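You operate a simulated robot arm through the tools that you are given. There is no shell and no other tool.

The job below is to be done with a simulated robot arm. You get a single attempt, and the scene is never put back.

Task
Press a ring on the red tube from the white rack and rack it again.
Fine: it goes back to the white rack; the press tray ends pushed in; no ring on the other tubes.

Only the result counts: the job must be done as asked and must still hold three seconds after the hand-in. Knocking over, shifting, dropping, spilling or breaking anything else fails it.

Robot
A 7-joint arm with a two-finger parallel gripper, fixed in place. Base frame: the origin is at the foot of the arm, x ahead of it, y to its left, z up; the work surface is at about z = 760. Units: mm, rad, N and s.
Its first joint turns from -2.601 to 2.601 rad. Payload 3.43 kg.
Tool frame: the origin (TCP) lies between the finger pads and is the grasp point; the fingertips stand 30 mm ahead of it; z points along the fingers, y is the line along which they close. The gripper opens to 94 mm. The fingers are 28 mm wide and 10 mm thick; the gripper's body (50 by 96 mm) begins 55 mm behind the TCP.
Orientation is told as [roll, pitch, yaw] about the base's x, y, z axes, in that order, counted from this pose: with the fingers straight down and closing along the base's y, the tool's x points along the base's -x, its y along +y and its z along -z.

Tools
- The arm moves only by the tool servo_tool. Its argument "moves" is a list of rows, each a list of 7 numbers: the turn, a rotation vector about the tool's x, y, z in rad, then the shift along the tool's x, y, z in mm, then the opening in per cent of the stroke, from 0 (shut) to 100 (fully open). In form: [[ax, ay, az, dx, dy, dz, fingers], ...]. A call has 1 to 20 rows; each row is the pose to reach, as a shift and turn from the pose commanded when the call began, along the tool's axes at that moment. Rows are played at 5 a second. More than 50 mm and 0.15 rad between two rows, or a gripper value outside its range, and nothing of the call is played. Where a pose cannot be reached the arm comes as near as it can. A force on the tool above 40 N (or 10 N above the force at the start of the call, whichever is more), or a blocked arm, ends the call early, and 0.2 s more pass. Each finger travels about 45 mm/s and halts on what it meets, pressing with about 35 N; the grip force reading is that of the motor and also rises with nothing between the fingers. The clock runs only during rows and for 0.2 s after the last one: add rows that repeat a pose to give the fingers time. It gives the time, the measured TCP pose, the force on the tool (base axes), the opening and the grip force at its end, in the units of the frame above (readings bear some noise), with the torque about the TCP (base axes, N m) and any sound that the robot's microphone picked up.
- Cameras (640 x 400 px; columns grow to the right, rows downward): "scene" is fixed at [218, -650.7, 1495.7]; the picture's right is [-0.08, -1.00, 0.00], its down [-0.66, 0.05, -0.75] and it looks along [0.75, -0.06, -0.66] (base axes); focal length 327 px, centre (320, 200). "wrist" rides on the gripper at [76, 14, -103] in the tool frame; the picture's right is [-0.18, 0.98, 0.00], its down [-0.75, -0.14, -0.64] and it looks along [-0.63, -0.12, 0.77] (tool axes); focal length 243 px, centre (320, 200). There is no depth. A picture from a camera that has moved, and an enlarged one, comes with that camera's place and axes in the base frame and with its lens.
- grab_frame(camera): a new picture of that camera. No time passes.
- zoom(camera, box): a new picture of the part [left, top, right, bottom] of that camera's present view, enlarged. No time passes.
- close_job(): hands the job in; it is judged then, once.

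Places have to be worked out from the pictures, the camera data and where the tool is seen. Open the gripper and draw the arm clear of the work before you hand the job in, unless the task says otherwise.

The tools are called after "Request:" as name(argument=value, ...) on one line, values as JSON. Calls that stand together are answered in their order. servo_tool: Moves the arm, as the interface text tells. Its arguments: {"type":"object","properties":{"moves":{"type":"array"}},"required":["moves"]} The other tools are called the same way: grab_frame (camera) takes a picture; zoom (camera, box) takes an enlarged picture of a part of a camera's view; close_job () hands the job in.

At the start:

```text
t: 0.0
tcp_pos: [811.7, -562.1, 1122.0]
tcp_rot: [-0.002, 0.0, 0.0]
force: [-0.2, 0.1, 0.4]
torque: [-0.01, 0.0, -0.01]
gripper_width: 94.0
gripper_force: 0.0
```

scene: 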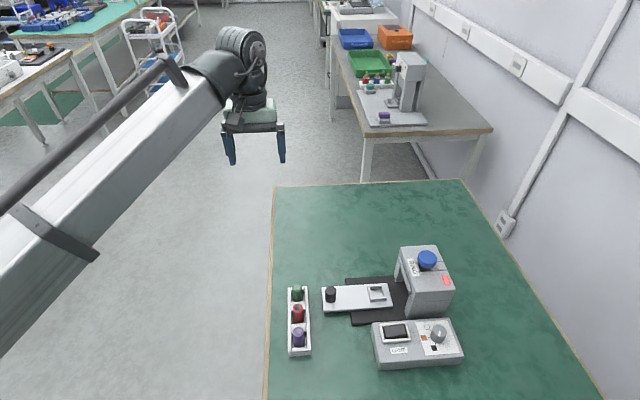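
wrist: 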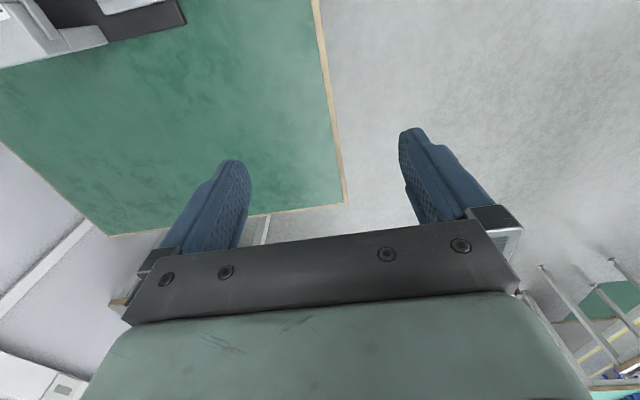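

I'll begin by looking closer at the rack, the press and the control box in the scene view.

Request:
zoom(camera="scene", box=[270, 230, 470, 380])

Request:
zoom(camera="scene", box=[275, 275, 345, 365])

Request:
zoom(camera="scene", box=[360, 230, 470, 380])

```text
2.67 times, centred on (370, 305) of scene
camera zoom: at [218.0, -650.7, 1495.7], right [-0.08, -1.0, 0.0], down [-0.66, 0.05, -0.75], along [0.75, -0.06, -0.66], focal length 871 px, centre (187, -80)
```

zoom: 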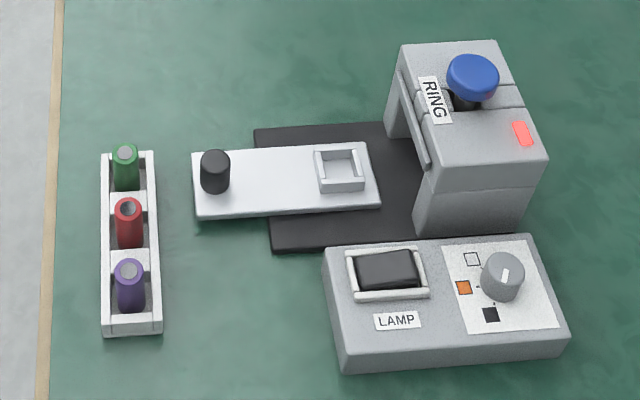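

```text
4.44 times, centred on (310, 320) of scene
camera zoom: at [218.0, -650.7, 1495.7], right [-0.08, -1.0, 0.0], down [-0.66, 0.05, -0.75], along [0.75, -0.06, -0.66], focal length 1452 px, centre (364, -333)
```

zoom: 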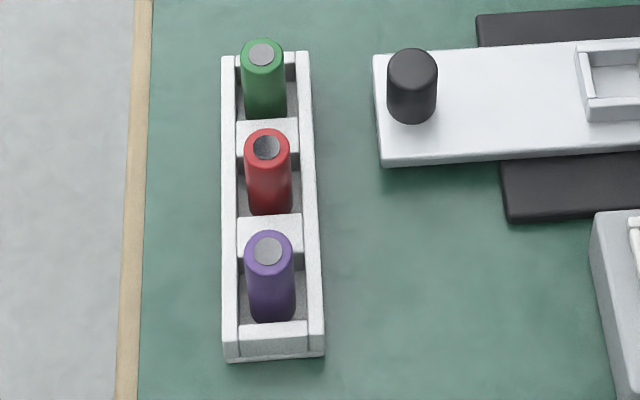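

```text
2.67 times, centred on (415, 305) of scene
camera zoom: at [218.0, -650.7, 1495.7], right [-0.08, -1.0, 0.0], down [-0.66, 0.05, -0.75], along [0.75, -0.06, -0.66], focal length 871 px, centre (67, -80)
```

zoom: 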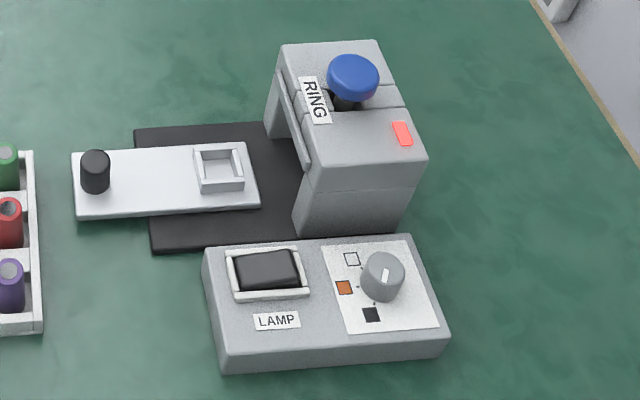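

The scene camera puts the red tube at about x 612, y -632 in the rack. The tray socket is near (659, -829) and the press button near (666, -930). I'll move the hand, staying high, to look over these with the wrist camera.

Request:
servo_tool(moves=[[0, 0, 0, 30, -20, 0, 100], [0, 0, 0, 62, -42, 0, 100], [0, 0, 0, 94, -64, 0, 100], [0, 0, 0, 126, -86, 0, 100], [0, 0, 0, 158, -108, 0, 100], [0, 0, 0, 190, -130, 0, 100], [0, 0, 0, 215, -148, 0, 100], [0, 0, 0, 230, -158, 0, 100], [0, 0, 0, 230, -158, 0, 100]])

```text
t: 2.0
tcp_pos: [580.8, -720.2, 1121.9]
tcp_rot: [0.0, -0.001, 0.002]
force: [-0.1, 0.1, 0.9]
torque: [-0.01, 0.03, 0.0]
gripper_width: 93.9
gripper_force: 0.1
```

The hand reached the spot, so I'll take pictures from both cameras.

Request:
grab_frame(camera="wrist")

Request:
grab_frame(camera="scene")

```text
taken
camera wrist: at [506.1, -706.8, 1222.2], right [0.18, 0.98, 0.0], down [0.75, -0.14, 0.64], along [0.63, -0.12, -0.77], focal length 243 px, centre (320, 200)
```

wrist: 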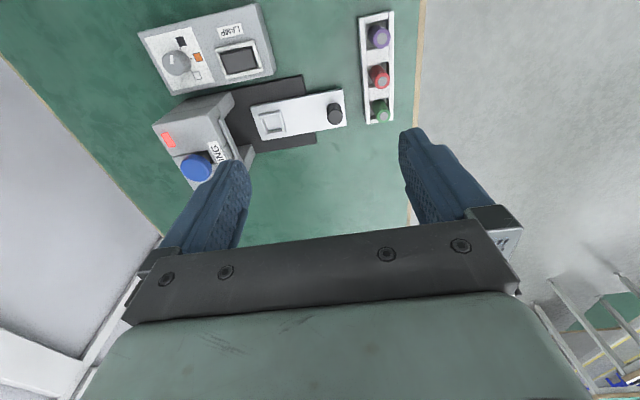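

```text
taken
```

scene: 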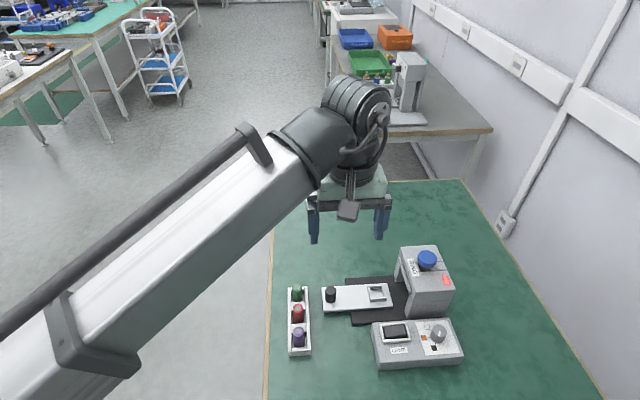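

Both cameras see all the objects now, so I'll zoom in on the wrist view and triangulate.

Request:
zoom(camera="wrist", box=[340, 0, 430, 140])

Request:
zoom(camera="wrist", box=[140, 70, 360, 205])

Request:
zoom(camera="wrist", box=[130, 0, 290, 100])

```text
2.86 times, centred on (385, 70) of wrist
camera zoom: at [506.1, -706.8, 1222.2], right [0.18, 0.98, 0.0], down [0.75, -0.14, 0.64], along [0.63, -0.12, -0.77], focal length 693 px, centre (134, 571)
```

zoom: 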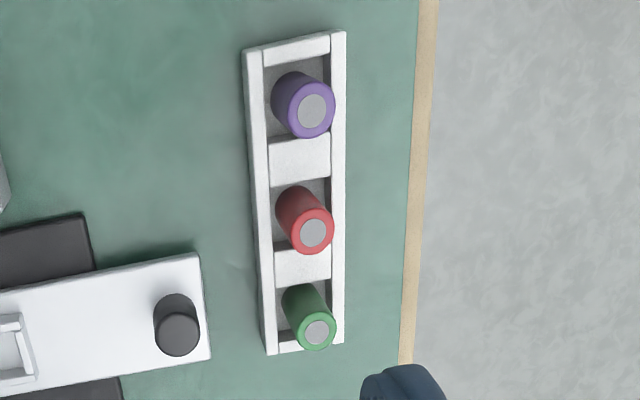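

```text
2.91 times, centred on (250, 138) of wrist
camera zoom: at [506.1, -706.8, 1222.2], right [0.18, 0.98, 0.0], down [0.75, -0.14, 0.64], along [0.63, -0.12, -0.77], focal length 706 px, centre (524, 382)
```

zoom: 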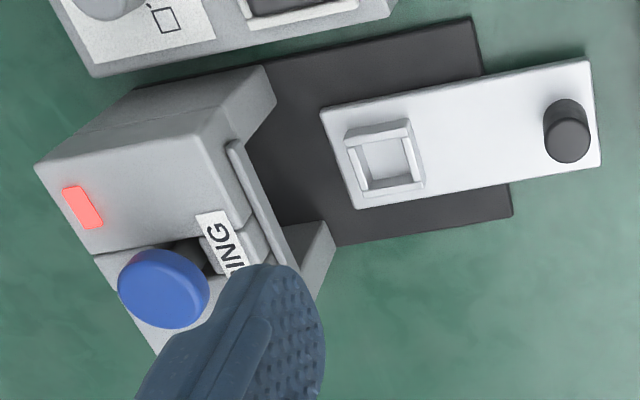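

```text
4.00 times, centred on (210, 50) of wrist
camera zoom: at [506.1, -706.8, 1222.2], right [0.18, 0.98, 0.0], down [0.75, -0.14, 0.64], along [0.63, -0.12, -0.77], focal length 970 px, centre (760, 800)
```

zoom: 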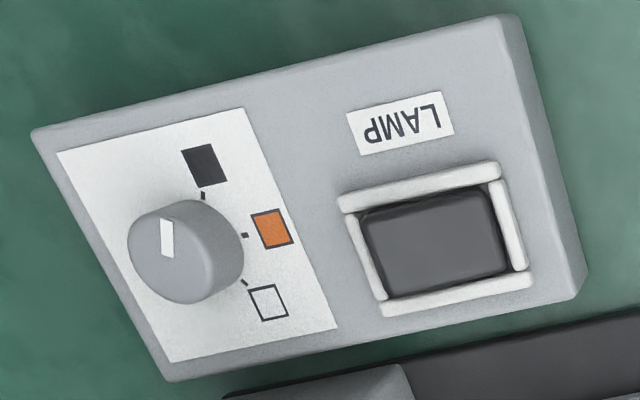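

Triangulating gives red tube top (623, -630, 813), neighbours at x 566 and 679, tray knob (664, -711, 816), socket (666, -828, ~783) and button top (658, -920, 925). I'll test how far out the hand reaches with the tool straight down, well above everything.

Request:
servo_tool(moves=[[0, 0, 0, -15, -15, 40, 100], [0, 0, 0, -30, -30, 80, 100], [0, 0, 0, -45, -45, 120, 100], [0, 0, 0, -59, -60, 155, 100], [0, 0, 0, -59, -60, 155, 100]])

```text
t: 3.2
tcp_pos: [641.7, -777.5, 964.7]
tcp_rot: [0.0, 0.001, -0.001]
force: [-0.3, -0.4, 0.7]
torque: [-0.01, 0.02, 0.0]
gripper_width: 93.8
gripper_force: 0.1
```

The reading is about 3 mm off the commanded pose, so I'll hold for a moment to see whether that is lag or the reach limit, then look again.

Request:
servo_tool(moves=[[0, 0, 0, 0, 0, 0, 100], [0, 0, 0, 0, 0, 0, 100]])

Request:
grab_frame(camera="wrist")

Request:
grab_frame(camera="scene")

```text
t: 3.8
tcp_pos: [640.2, -778.1, 965.4]
tcp_rot: [0.001, -0.002, 0.001]
force: [0.3, -0.6, -0.5]
torque: [0.01, -0.02, 0.0]
gripper_width: 94.1
gripper_force: 0.1
```

```text
taken
camera wrist: at [565.7, -763.7, 1066.6], right [0.18, 0.98, 0.0], down [0.75, -0.14, 0.64], along [0.63, -0.12, -0.77], focal length 243 px, centre (320, 200)
```

wrist: 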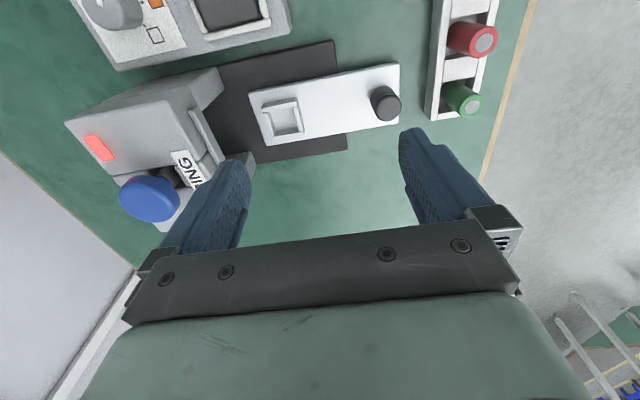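

```text
taken
```

scene: 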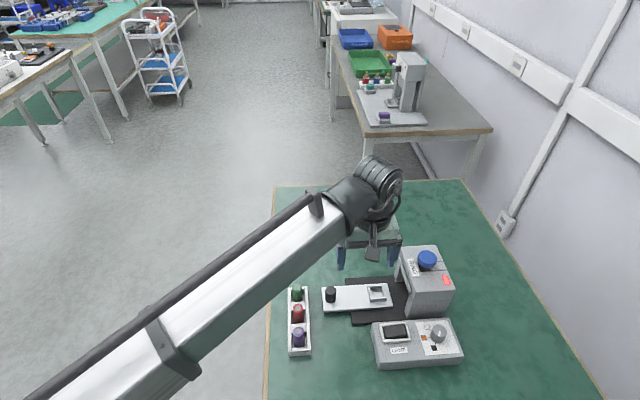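

The arm holds radius 1008 at z 965 well. From this closer view I'll zoom in on the press, the tray and the rack.

Request:
zoom(camera="wrist", box=[60, 50, 260, 230])

Request:
zoom(camera="wrist", box=[235, 50, 415, 170])

Request:
zoom(camera="wrist", box=[400, 0, 530, 130])

Request:
zoom(camera="scene", box=[340, 235, 460, 335])

```text
2.22 times, centred on (160, 140) of wrist
camera zoom: at [565.7, -763.7, 1066.6], right [0.18, 0.98, 0.0], down [0.75, -0.14, 0.64], along [0.63, -0.12, -0.77], focal length 539 px, centre (676, 333)
```

zoom: 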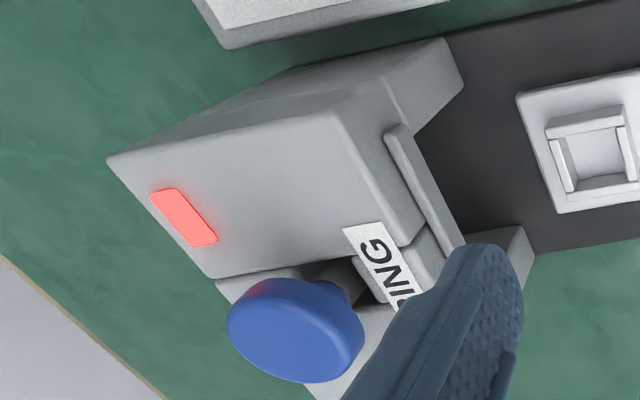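

```text
3.33 times, centred on (325, 110) of wrist
camera zoom: at [565.7, -763.7, 1066.6], right [0.18, 0.98, 0.0], down [0.75, -0.14, 0.64], along [0.63, -0.12, -0.77], focal length 809 px, centre (303, 500)
```

zoom: 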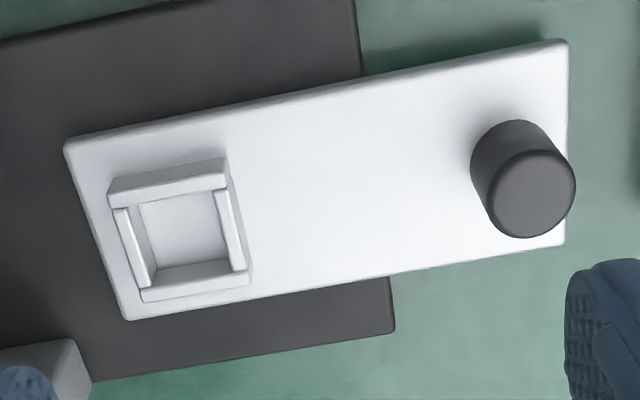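

```text
3.08 times, centred on (465, 65) of wrist
camera zoom: at [565.7, -763.7, 1066.6], right [0.18, 0.98, 0.0], down [0.75, -0.14, 0.64], along [0.63, -0.12, -0.77], focal length 746 px, centre (-126, 615)
```

zoom: 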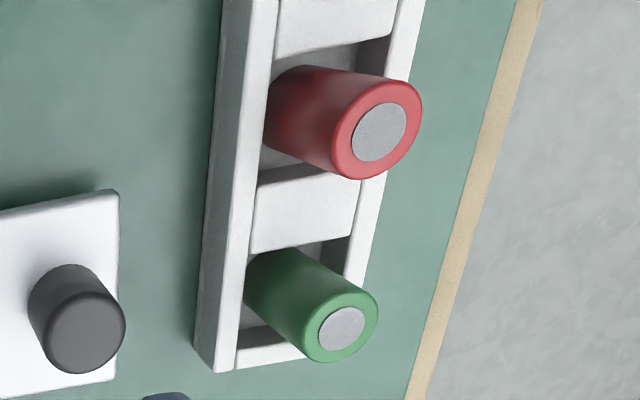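

```text
4.00 times, centred on (400, 285) of scene
camera zoom: at [218.0, -650.7, 1495.7], right [-0.08, -1.0, 0.0], down [-0.66, 0.05, -0.75], along [0.75, -0.06, -0.66], focal length 1307 px, centre (0, -140)
```

zoom: 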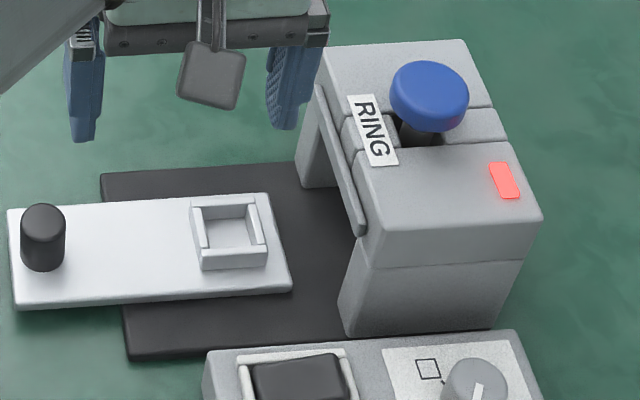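

The housing top is at z ≈ 877 and its near face at y ≈ -885. Next I'll test whether the hand reaches above the socket with the tool vertical, keeping the fingers half closed and staying above everything.

Request:
servo_tool(moves=[[0, 0, 0, -8, -12, 16, 50], [0, 0, 0, -16, -28, 34, 50], [0, 0, 0, -22, -40, 50, 50], [0, 0, 0, -26, -48, 67, 50], [0, 0, 0, -26, -48, 67, 50], [0, 0, 0, -26, -48, 90, 50], [0, 0, 0, -26, -48, 112, 50], [0, 0, 0, -26, -48, 112, 50], [0, 0, 0, -26, -48, 112, 50]])

```text
t: 5.8
tcp_pos: [667.5, -825.2, 856.3]
tcp_rot: [-0.001, -0.001, 0.0]
force: [0.1, 0.5, -0.4]
torque: [0.02, 0.03, 0.01]
gripper_width: 47.2
gripper_force: 0.1
```

Vertical reach works even here, at radius 1062. I'll use both cameras to check where the tool sits relative to the socket.

Request:
grab_frame(camera="wrist")

Request:
zoom(camera="scene", box=[310, 200, 460, 335])

```text
taken
camera wrist: at [592.8, -812.2, 957.0], right [0.18, 0.98, 0.0], down [0.75, -0.14, 0.64], along [0.63, -0.12, -0.77], focal length 243 px, centre (320, 200)
```

wrist: 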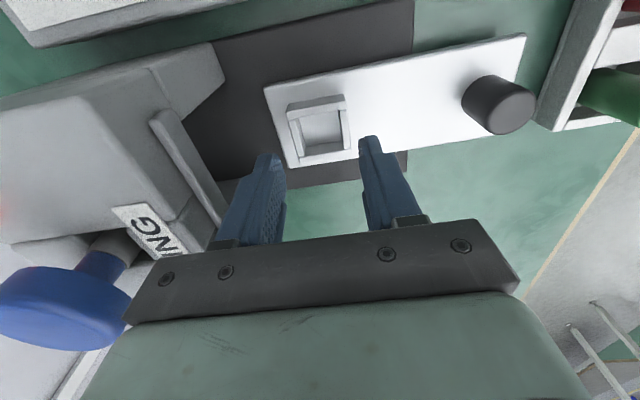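

```text
2.96 times, centred on (385, 268) of scene
camera zoom: at [218.0, -650.7, 1495.7], right [-0.08, -1.0, 0.0], down [-0.66, 0.05, -0.75], along [0.75, -0.06, -0.66], focal length 968 px, centre (127, 0)
```

zoom: 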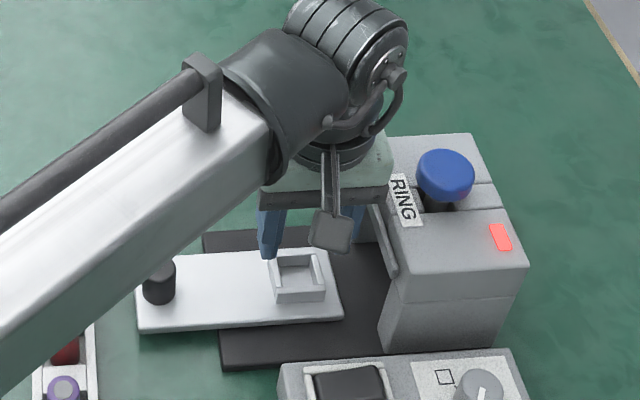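

I'll zoom in on the socket from this close view to get a more precise position.

Request:
zoom(camera="wrist", box=[255, 70, 415, 170])

Request:
zoom(camera="wrist", box=[430, 30, 590, 140])

```text
4.00 times, centred on (335, 120) of wrist
camera zoom: at [592.8, -812.2, 957.0], right [0.18, 0.98, 0.0], down [0.75, -0.14, 0.64], along [0.63, -0.12, -0.77], focal length 970 px, centre (260, 520)
```

zoom: 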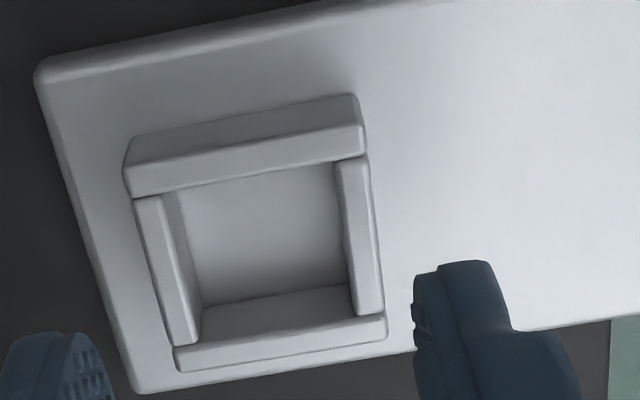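

```text
3.64 times, centred on (510, 85) of wrist
camera zoom: at [592.8, -812.2, 957.0], right [0.18, 0.98, 0.0], down [0.75, -0.14, 0.64], along [0.63, -0.12, -0.77], focal length 882 px, centre (-371, 618)
```

zoom: 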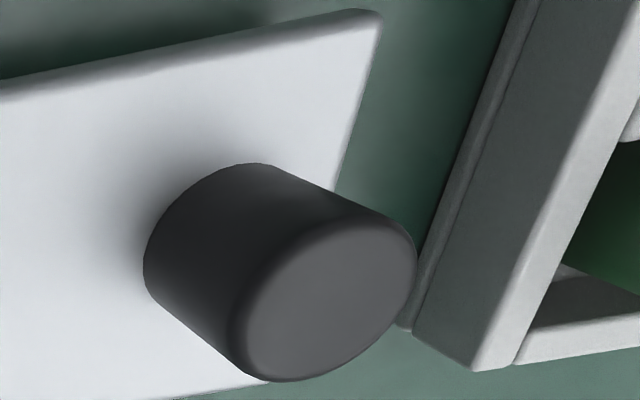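

The socket centre lies within about 1 mm of the tool axis at this commanded pose, near (667.5, -826). Its inner opening is about 30 mm wide. Now I'll rise and go above the red tube to check alignment there.

Request:
servo_tool(moves=[[0, 0, 0, 0, 0, -38, 50], [0, 0, 0, 0, 0, -75, 50], [0, 0, 0, 10, 42, -75, 50], [0, 0, 0, 20, 86, -75, 50], [0, 0, 0, 30, 130, -75, 50], [0, 0, 0, 40, 172, -75, 50], [0, 0, 0, 44, 198, -75, 50], [0, 0, 0, 44, 198, -50, 50], [0, 0, 0, 44, 198, -25, 50], [0, 0, 0, 44, 198, -25, 50], [0, 0, 0, 44, 198, -25, 50]])

Request:
grab_frame(camera="wrist")

Request:
zoom(camera="wrist", box=[240, 40, 420, 180])

Request:
zoom(camera="scene", box=[260, 240, 360, 360])

```text
t: 8.2
tcp_pos: [624.0, -629.9, 878.4]
tcp_rot: [0.002, 0.001, 0.001]
force: [-0.5, 0.5, 0.3]
torque: [0.03, 0.02, 0.01]
gripper_width: 47.4
gripper_force: 0.1
```

```text
taken
camera wrist: at [549.5, -616.7, 980.3], right [0.18, 0.98, 0.0], down [0.75, -0.14, 0.64], along [0.63, -0.12, -0.77], focal length 243 px, centre (320, 200)
```

wrist: 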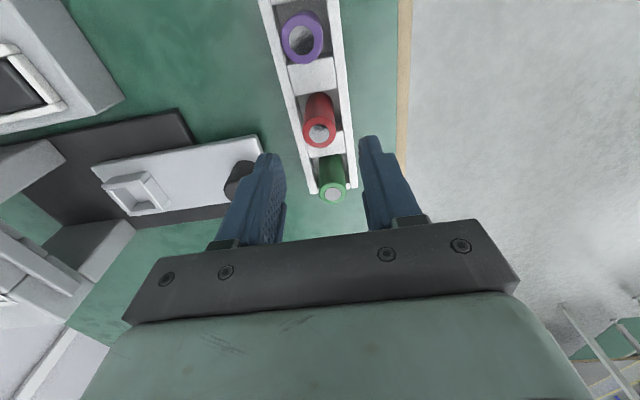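

```text
2.86 times, centred on (330, 110) of wrist
camera zoom: at [549.5, -616.7, 980.3], right [0.18, 0.98, 0.0], down [0.75, -0.14, 0.64], along [0.63, -0.12, -0.77], focal length 693 px, centre (291, 457)
```

zoom: 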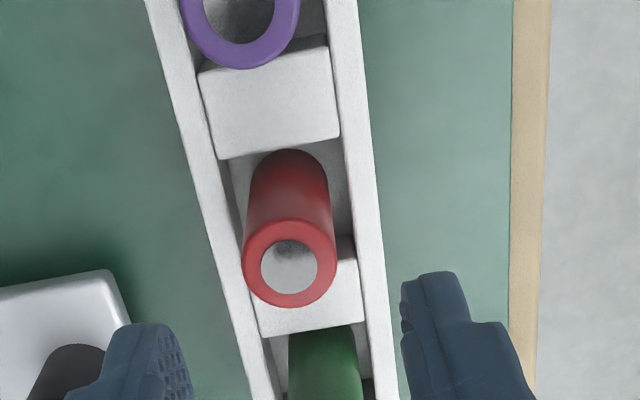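

```text
3.33 times, centred on (310, 300) of scene
camera zoom: at [218.0, -650.7, 1495.7], right [-0.08, -1.0, 0.0], down [-0.66, 0.05, -0.75], along [0.75, -0.06, -0.66], focal length 1089 px, centre (353, -133)
```

zoom: 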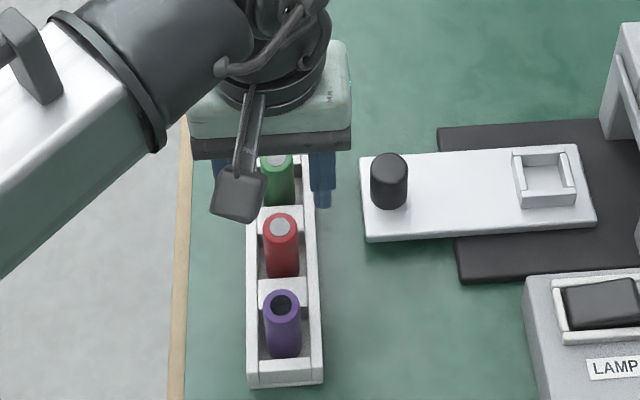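

The red tube top is at about (623, -630.6, 813), roughly 2.5 mm nearer the base in x than the tool axis. The tube is about 24 mm across and the rack walls rise to about z 787. I'll shift 2.5 mm and lower the fingertips to about z 794, above the walls, still open.

Request:
servo_tool(moves=[[0, 0, 0, 2.5, 0, 20, 50], [0, 0, 0, 2.5, 0, 40, 50], [0, 0, 0, 2.5, 0, 54, 50], [0, 0, 0, 2.5, 0, 54, 50], [0, 0, 0, 2.5, 0, 54, 50]])

Request:
grab_frame(camera="wrist")

Request:
zoom(camera="scene", box=[260, 260, 340, 360])

Request:
zoom(camera="wrist", box=[220, 80, 420, 230])

```text
t: 9.4
tcp_pos: [622.3, -629.7, 824.2]
tcp_rot: [-0.001, 0.0, 0.002]
force: [-0.7, -0.7, 0.9]
torque: [0.01, -0.01, -0.01]
gripper_width: 46.6
gripper_force: 0.1
```

```text
taken
camera wrist: at [547.0, -615.9, 926.2], right [0.18, 0.98, 0.0], down [0.75, -0.14, 0.64], along [0.63, -0.12, -0.77], focal length 243 px, centre (320, 200)
```

wrist: 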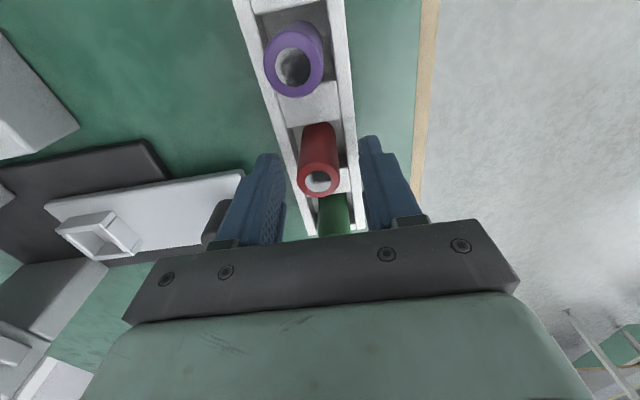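

```text
4.00 times, centred on (300, 310) of scene
camera zoom: at [218.0, -650.7, 1495.7], right [-0.08, -1.0, 0.0], down [-0.66, 0.05, -0.75], along [0.75, -0.06, -0.66], focal length 1307 px, centre (400, -240)
```

zoom: 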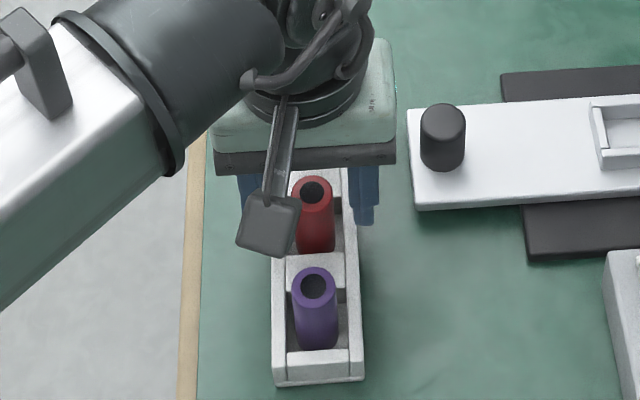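

```text
2.67 times, centred on (320, 155) of wrist
camera zoom: at [547.0, -615.9, 926.2], right [0.18, 0.98, 0.0], down [0.75, -0.14, 0.64], along [0.63, -0.12, -0.77], focal length 647 px, centre (320, 320)
```

zoom: 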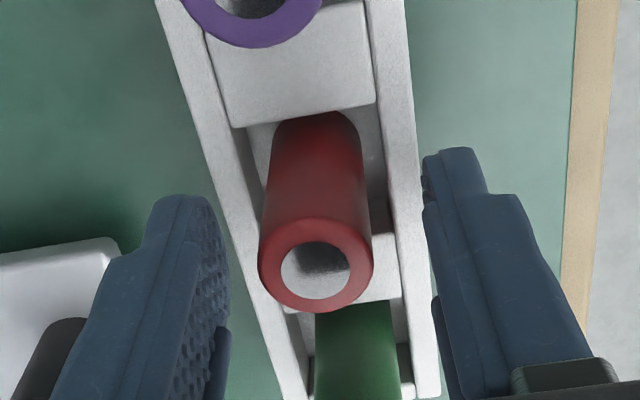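

The tube is centred between the fingers to within about 1 mm, with the tips just above the rack walls. Closing the gripper on it.

Request:
servo_tool(moves=[[0, 0, 0, 0, 0, 0, 30], [0, 0, 0, 0, 0, 0, 15], [0, 0, 0, 0, 0, 0, 10], [0, 0, 0, 0, 0, 0, 10], [0, 0, 0, 0, 0, 0, 10]])

Request:
zoom(camera="wrist", box=[220, 80, 420, 230])

```text
t: 10.6
tcp_pos: [622.6, -629.2, 824.6]
tcp_rot: [-0.001, 0.0, 0.001]
force: [0.4, 0.1, 0.6]
torque: [0.0, 0.02, -0.01]
gripper_width: 23.1
gripper_force: 34.8
```

```text
2.67 times, centred on (320, 155) of wrist
camera zoom: at [547.0, -615.8, 926.3], right [0.18, 0.98, 0.0], down [0.75, -0.14, 0.64], along [0.63, -0.12, -0.77], focal length 647 px, centre (320, 320)
```

zoom: 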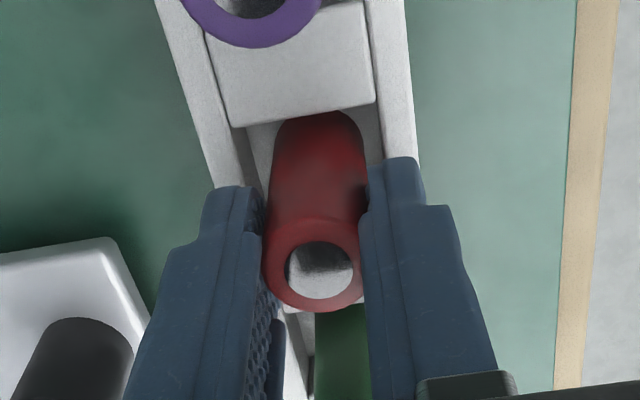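

Gripped at 23.1 mm with 35 N. I'll lift straight up about 100 mm and check the tube comes along.

Request:
servo_tool(moves=[[0, 0, 0, 0, 0, -10, 10], [0, 0, 0, 0, 0, -30, 10], [0, 0, 0, 0, 0, -55, 10], [0, 0, 0, 0, 0, -80, 10], [0, 0, 0, 0, 0, -104, 10], [0, 0, 0, 0, 0, -104, 10]])

Request:
grab_frame(camera="wrist")

Request:
zoom(camera="scene", box=[260, 210, 380, 360])

```text
t: 12.0
tcp_pos: [620.3, -629.2, 930.0]
tcp_rot: [0.001, -0.001, 0.0]
force: [-0.7, 0.2, -0.5]
torque: [0.0, -0.01, 0.01]
gripper_width: 23.2
gripper_force: 34.5
```

```text
taken
camera wrist: at [545.9, -616.0, 1031.2], right [0.18, 0.98, 0.0], down [0.75, -0.14, 0.64], along [0.63, -0.12, -0.77], focal length 243 px, centre (320, 200)
```

wrist: 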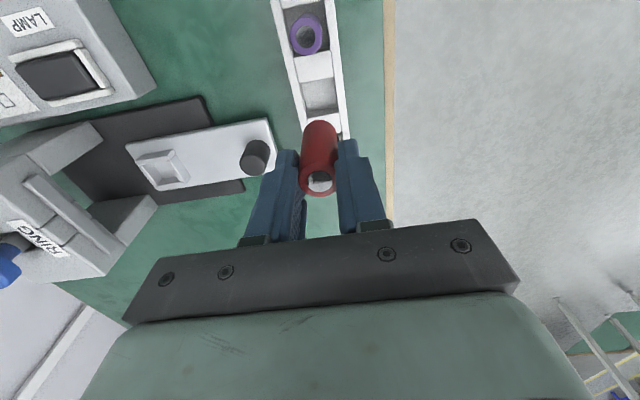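

```text
2.67 times, centred on (320, 285) of scene
camera zoom: at [218.0, -650.7, 1495.7], right [-0.08, -1.0, 0.0], down [-0.66, 0.05, -0.75], along [0.75, -0.06, -0.66], focal length 871 px, centre (320, -27)
```

zoom: 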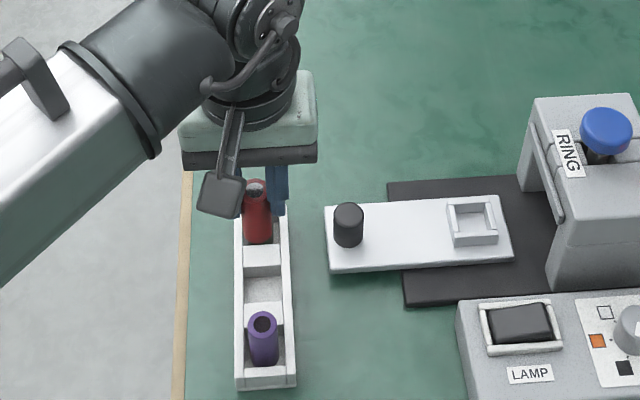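

The tube is up. While the empty slot is visible, I'll look closely at it so I know where the tube has to go back.

Request:
zoom(camera="wrist", box=[260, 0, 380, 140])

Request:
zoom(camera="wrist", box=[240, 100, 400, 230])

Request:
zoom(camera="scene", box=[280, 270, 330, 360])

```text
2.86 times, centred on (320, 70) of wrist
camera zoom: at [545.9, -616.0, 1031.2], right [0.18, 0.98, 0.0], down [0.75, -0.14, 0.64], along [0.63, -0.12, -0.77], focal length 693 px, centre (320, 571)
```

zoom: 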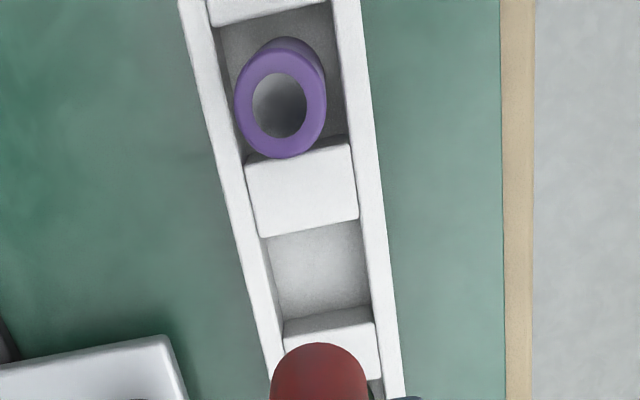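

```text
3.08 times, centred on (320, 165) of wrist
camera zoom: at [545.9, -616.0, 1031.2], right [0.18, 0.98, 0.0], down [0.75, -0.14, 0.64], along [0.63, -0.12, -0.77], focal length 746 px, centre (320, 308)
```

zoom: 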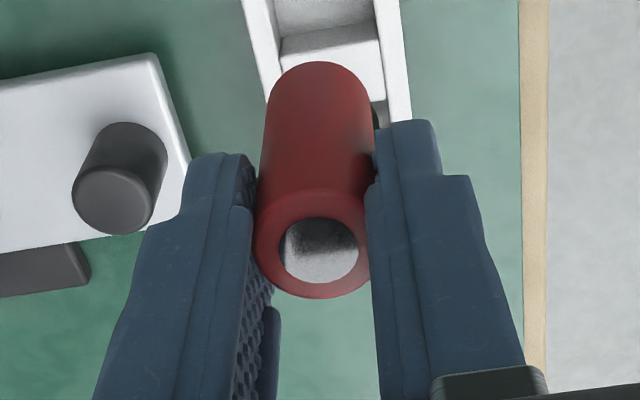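

```text
4.44 times, centred on (305, 315) of scene
camera zoom: at [218.0, -650.7, 1495.7], right [-0.08, -1.0, 0.0], down [-0.66, 0.05, -0.75], along [0.75, -0.06, -0.66], focal length 1452 px, centre (387, -311)
```

zoom: 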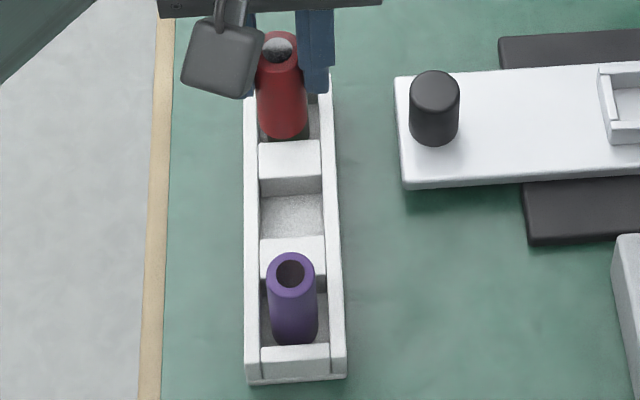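

The slot opening is about 34 × 34 mm centred near (620.5, -630), so the tube can return to the pose it was picked from. Now I'll carry it at this height to above the tray socket.

Request:
servo_tool(moves=[[0, 0, 0, -5, -22, 0, 10], [0, 0, 0, -13, -58, 0, 10], [0, 0, 0, -22, -97, 0, 10], [0, 0, 0, -31, -136, 0, 10], [0, 0, 0, -39, -172, 0, 10], [0, 0, 0, -44.6, -197.6, 0, 10], [0, 0, 0, -44.6, -197.6, 0, 10], [0, 0, 0, -44.6, -197.6, 20, 10], [0, 0, 0, -44.6, -197.6, 40, 10], [0, 0, 0, -44.6, -197.6, 60, 10], [0, 0, 0, -44.6, -197.6, 60, 10], [0, 0, 0, -44.6, -197.6, 60, 10]])

Request:
grab_frame(camera="wrist")

Request:
zoom(camera="wrist", box=[240, 80, 400, 220])

Request:
zoom(camera="scene", box=[330, 240, 430, 330])

```text
t: 14.6
tcp_pos: [665.3, -827.2, 870.7]
tcp_rot: [0.001, 0.0, 0.001]
force: [-0.4, -0.4, -0.1]
torque: [0.04, 0.0, 0.02]
gripper_width: 22.8
gripper_force: 35.1
```

```text
taken
camera wrist: at [590.1, -813.2, 972.0], right [0.18, 0.98, 0.0], down [0.75, -0.14, 0.64], along [0.63, -0.12, -0.77], focal length 243 px, centre (320, 200)
```

wrist: 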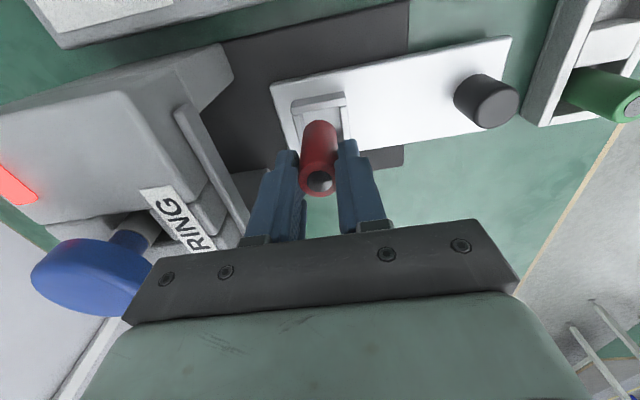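

```text
2.86 times, centred on (320, 150) of wrist
camera zoom: at [590.1, -813.2, 972.0], right [0.18, 0.98, 0.0], down [0.75, -0.14, 0.64], along [0.63, -0.12, -0.77], focal length 693 px, centre (320, 343)
```

zoom: 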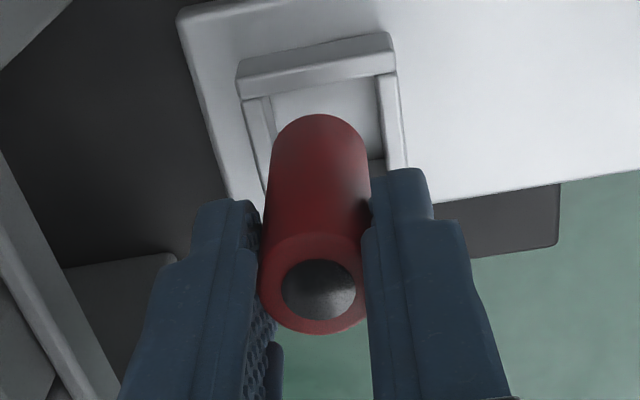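

```text
4.44 times, centred on (380, 285) of scene
camera zoom: at [218.0, -650.7, 1495.7], right [-0.08, -1.0, 0.0], down [-0.66, 0.05, -0.75], along [0.75, -0.06, -0.66], focal length 1452 px, centre (53, -178)
```

zoom: 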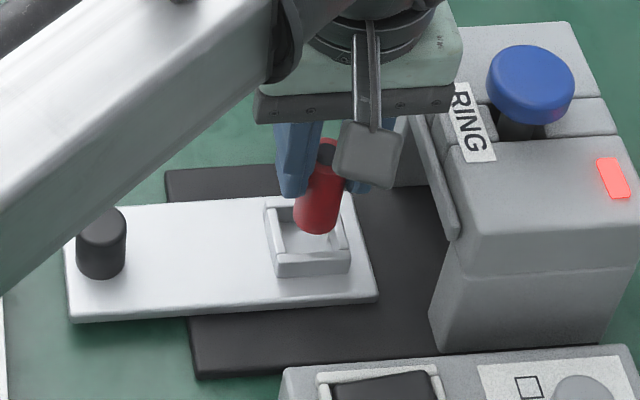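

The tube hangs above the socket. I'll zoom further to compare the tube's lower end with the socket opening before lowering.

Request:
zoom(camera="wrist", box=[280, 85, 360, 145])

Request:
zoom(camera="scene", box=[380, 265, 412, 285])

Request:
zoom(camera="scene", box=[365, 265, 421, 305])

```text
6.67 times, centred on (320, 115) of wrist
camera zoom: at [590.1, -813.2, 972.0], right [0.18, 0.98, 0.0], down [0.75, -0.14, 0.64], along [0.63, -0.12, -0.77], focal length 1618 px, centre (320, 767)
```

zoom: 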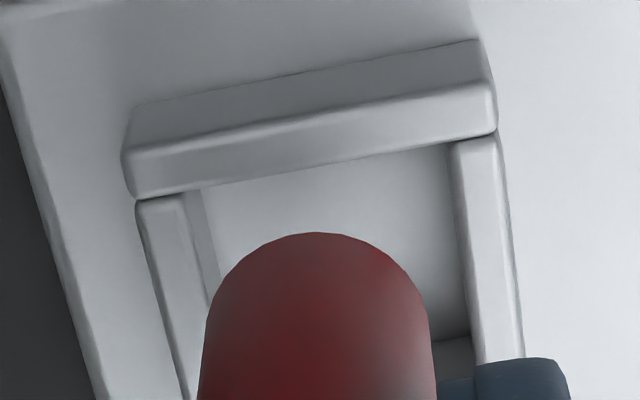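

```text
16.00 times, centred on (396, 275) of scene
camera zoom: at [218.0, -650.7, 1495.7], right [-0.08, -1.0, 0.0], down [-0.66, 0.05, -0.75], along [0.75, -0.06, -0.66], focal length 5227 px, centre (-896, -1000)
```

zoom: 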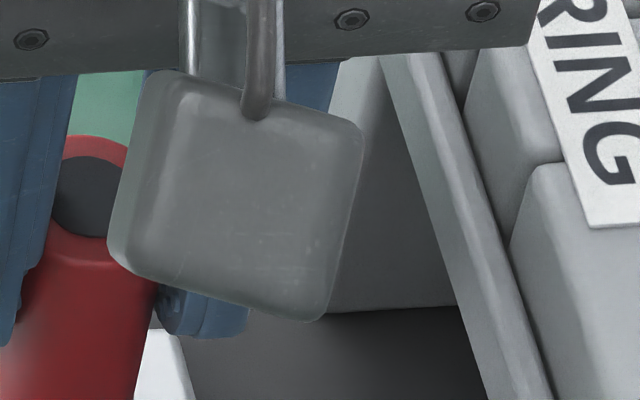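

```text
10.00 times, centred on (393, 285) of scene
camera zoom: at [218.0, -650.7, 1495.7], right [-0.08, -1.0, 0.0], down [-0.66, 0.05, -0.75], along [0.75, -0.06, -0.66], focal length 3267 px, centre (-410, -650)
```

zoom: 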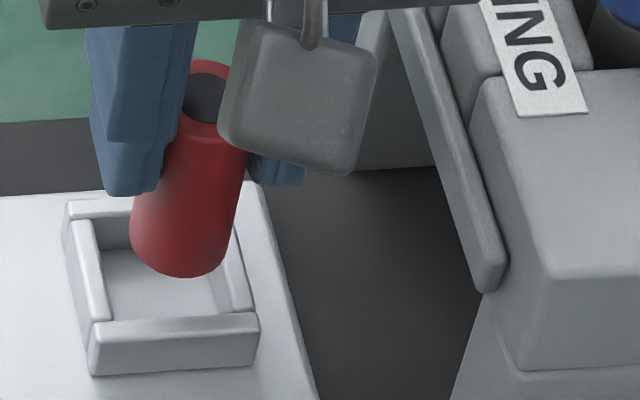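

The socket centre is about 3 mm further out in x and 1.6 mm in +y from the tube's lower end. I'll correct this, lower until the tube's bottom is just above the frame and look again.

Request:
servo_tool(moves=[[0, 0, 0, -3.2, 1.6, 0, 10], [0, 0, 0, -3.2, 1.6, 6, 10], [0, 0, 0, -3.2, 1.6, 13, 10], [0, 0, 0, -3.2, 1.6, 13, 10], [0, 0, 0, -3.2, 1.6, 13, 10]])

Request:
zoom(camera="wrist", box=[270, 85, 370, 155])

Request:
zoom(camera="scene", box=[365, 265, 421, 305])

```text
t: 15.8
tcp_pos: [667.8, -826.3, 856.8]
tcp_rot: [0.001, -0.001, 0.0]
force: [0.7, -0.7, 0.3]
torque: [-0.02, 0.04, -0.02]
gripper_width: 23.1
gripper_force: 34.9
```

```text
5.71 times, centred on (320, 120) of wrist
camera zoom: at [593.0, -812.6, 957.8], right [0.18, 0.98, 0.0], down [0.75, -0.14, 0.64], along [0.63, -0.12, -0.77], focal length 1386 px, centre (320, 657)
```

zoom: 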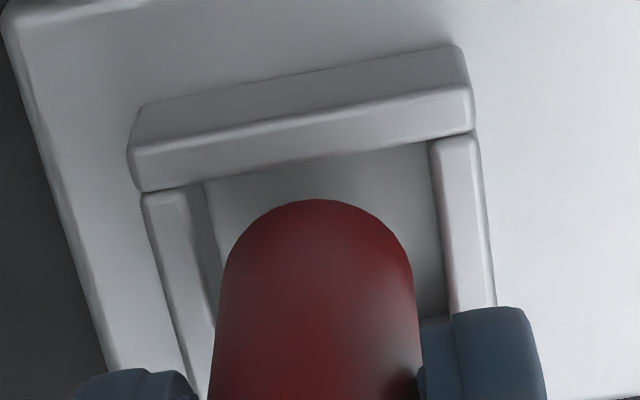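

```text
10.00 times, centred on (393, 285) of scene
camera zoom: at [218.0, -650.7, 1495.7], right [-0.08, -1.0, 0.0], down [-0.66, 0.05, -0.75], along [0.75, -0.06, -0.66], focal length 3267 px, centre (-410, -650)
```

zoom: 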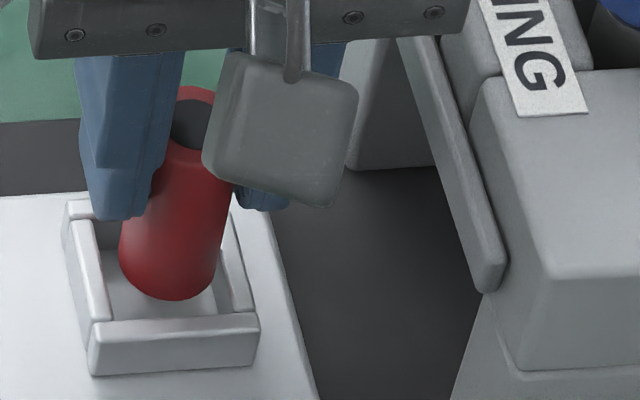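

The tube is about 1 mm off centre in each direction, with the clearance about ±3 mm. I'll trim this and lower it into the frame.

Request:
servo_tool(moves=[[0, 0, 0, -1.2, 0.8, 0, 10], [0, 0, 0, -1.2, 0.8, 4, 10], [0, 0, 0, -1.2, 0.8, 8, 10], [0, 0, 0, -1.2, 0.8, 12, 10], [0, 0, 0, -1.2, 0.8, 12, 10]])

Request:
zoom(camera="wrist", box=[270, 85, 370, 155])

Request:
zoom(camera="scene", box=[365, 265, 421, 305])

```text
t: 17.0
tcp_pos: [668.9, -825.8, 844.2]
tcp_rot: [-0.001, 0.0, -0.001]
force: [-1.9, 0.2, -0.4]
torque: [0.0, 0.13, -0.01]
gripper_width: 23.1
gripper_force: 35.2
```

```text
5.71 times, centred on (320, 120) of wrist
camera zoom: at [594.2, -811.8, 946.2], right [0.18, 0.98, 0.0], down [0.75, -0.14, 0.64], along [0.63, -0.12, -0.77], focal length 1386 px, centre (320, 657)
```

zoom: 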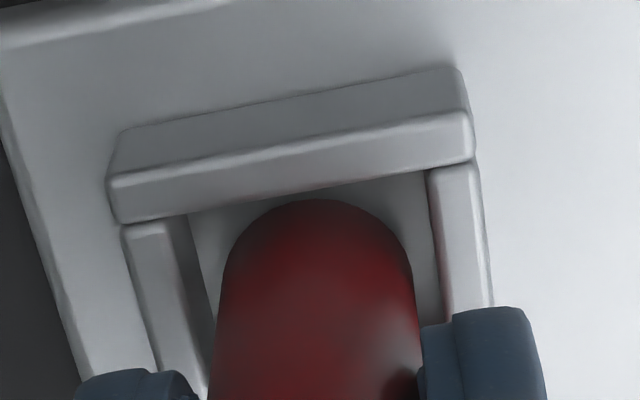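

```text
10.00 times, centred on (393, 285) of scene
camera zoom: at [218.0, -650.7, 1495.7], right [-0.08, -1.0, 0.0], down [-0.66, 0.05, -0.75], along [0.75, -0.06, -0.66], focal length 3267 px, centre (-410, -650)
```

zoom: 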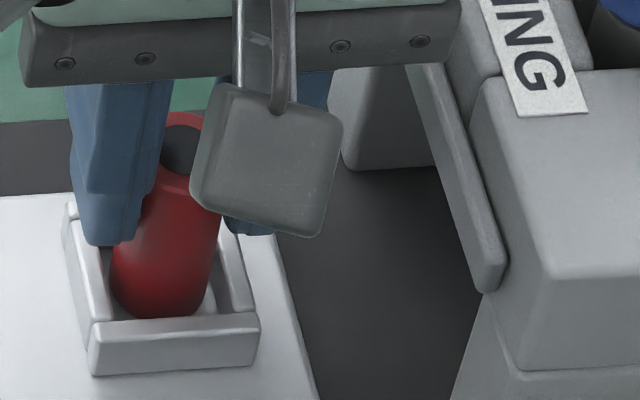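

There is a faint side force of -1.9 N in x with matching torque, which suggests the tube's lower end is brushing the far bar. I'll back off 1.5 mm in x and check the force.

Request:
servo_tool(moves=[[0, 0, 0, 1.5, 0, 0, 10], [0, 0, 0, 1.5, 0, 0, 10]])

```text
t: 17.6
tcp_pos: [667.6, -824.7, 845.6]
tcp_rot: [-0.001, 0.0, 0.0]
force: [-0.2, -0.2, -1.0]
torque: [0.0, 0.02, 0.01]
gripper_width: 23.3
gripper_force: 34.9
```

The side force is gone. I'll shift another 0.8 mm the same way and lower gently until the tube's bottom meets the tray.

Request:
servo_tool(moves=[[0, 0, 0, 0.8, 0, 0, 10], [0, 0, 0, 0.8, 0, 2, 10], [0, 0, 0, 0.8, 0, 4, 10], [0, 0, 0, 0.8, 0, 4, 10]])

```text
t: 18.6
tcp_pos: [666.9, -825.3, 839.9]
tcp_rot: [-0.001, 0.0, -0.001]
force: [-0.2, 1.2, 2.3]
torque: [0.0, -0.02, -0.01]
gripper_width: 23.2
gripper_force: 34.7
```

The vertical force is at 2.3 N, which may be the first touch. I'll go 1.5 mm lower to confirm.

Request:
servo_tool(moves=[[0, 0, 0, 0, 0, 1, 10], [0, 0, 0, 0, 0, 1.5, 10], [0, 0, 0, 0, 0, 1.5, 10]])

Request:
zoom(camera="wrist", box=[270, 85, 370, 155])

Request:
zoom(camera="scene", box=[365, 265, 421, 305])

```text
t: 19.4
tcp_pos: [667.4, -824.8, 840.9]
tcp_rot: [-0.003, -0.002, 0.0]
force: [3.1, 0.1, 16.5]
torque: [0.0, -0.16, 0.02]
gripper_width: 23.3
gripper_force: 35.6
```

```text
5.71 times, centred on (320, 120) of wrist
camera zoom: at [591.9, -811.4, 942.1], right [0.18, 0.98, 0.0], down [0.75, -0.14, 0.64], along [0.63, -0.12, -0.77], focal length 1386 px, centre (320, 657)
```

zoom: 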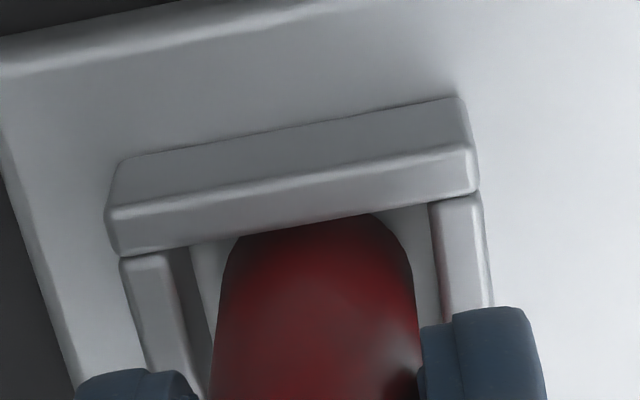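

```text
10.00 times, centred on (393, 285) of scene
camera zoom: at [218.0, -650.7, 1495.7], right [-0.08, -1.0, 0.0], down [-0.66, 0.05, -0.75], along [0.75, -0.06, -0.66], focal length 3267 px, centre (-410, -650)
```

zoom: 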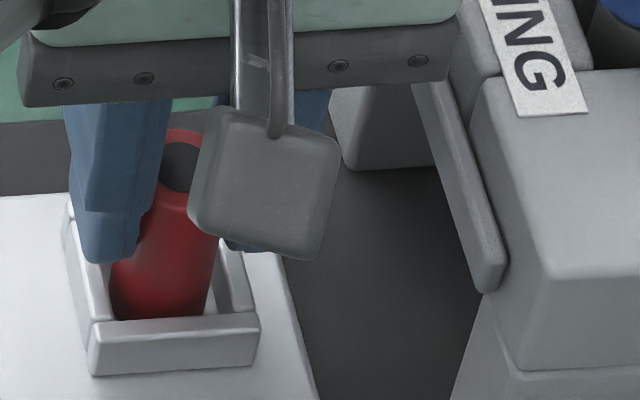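

Now 16.5 N upward, so the tube is resting on the tray floor inside the frame. I'll ease up 1.2 mm to remove the preload and then open the fingers.

Request:
servo_tool(moves=[[0, 0, 0, 0, 0, -1.2, 10], [0, 0, 0, 0, 0, -1.2, 10], [0, 0, 0, 0, 0, -1.2, 26], [0, 0, 0, 0, 0, -1.2, 32], [0, 0, 0, 0, 0, -1.2, 42], [0, 0, 0, 0, 0, -1.2, 50], [0, 0, 0, 0, 0, -1.2, 50]])

Request:
zoom(camera="wrist", box=[240, 80, 400, 220])

Request:
zoom(camera="scene", box=[365, 265, 421, 305])

```text
t: 21.0
tcp_pos: [667.8, -825.4, 841.7]
tcp_rot: [0.0, 0.001, 0.0]
force: [0.0, 0.3, 0.1]
torque: [-0.01, -0.03, 0.04]
gripper_width: 47.1
gripper_force: 0.0
```

```text
2.86 times, centred on (320, 150) of wrist
camera zoom: at [592.1, -811.5, 942.0], right [0.18, 0.98, 0.0], down [0.75, -0.14, 0.64], along [0.63, -0.12, -0.77], focal length 693 px, centre (320, 343)
```

zoom: 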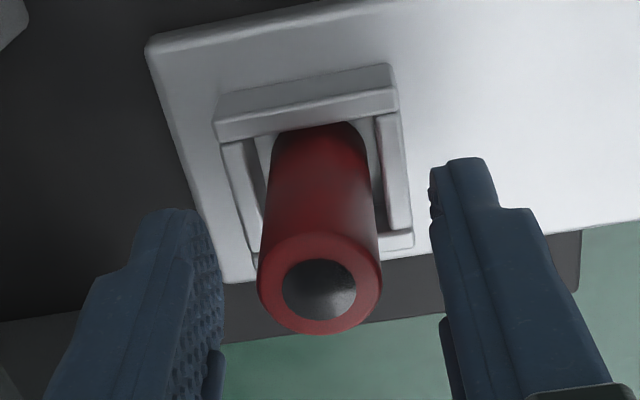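

```text
10.00 times, centred on (393, 285) of scene
camera zoom: at [218.0, -650.7, 1495.7], right [-0.08, -1.0, 0.0], down [-0.66, 0.05, -0.75], along [0.75, -0.06, -0.66], focal length 3267 px, centre (-410, -650)
```

zoom: 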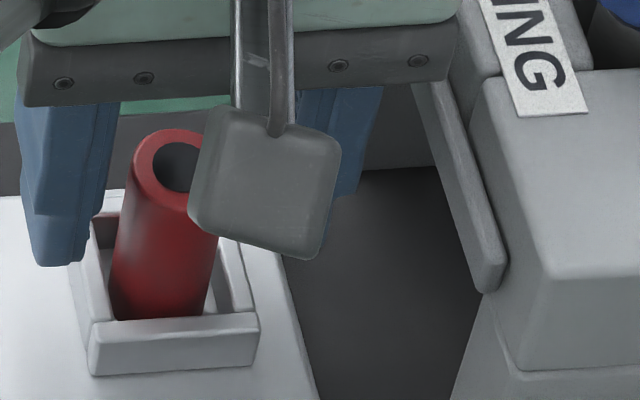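

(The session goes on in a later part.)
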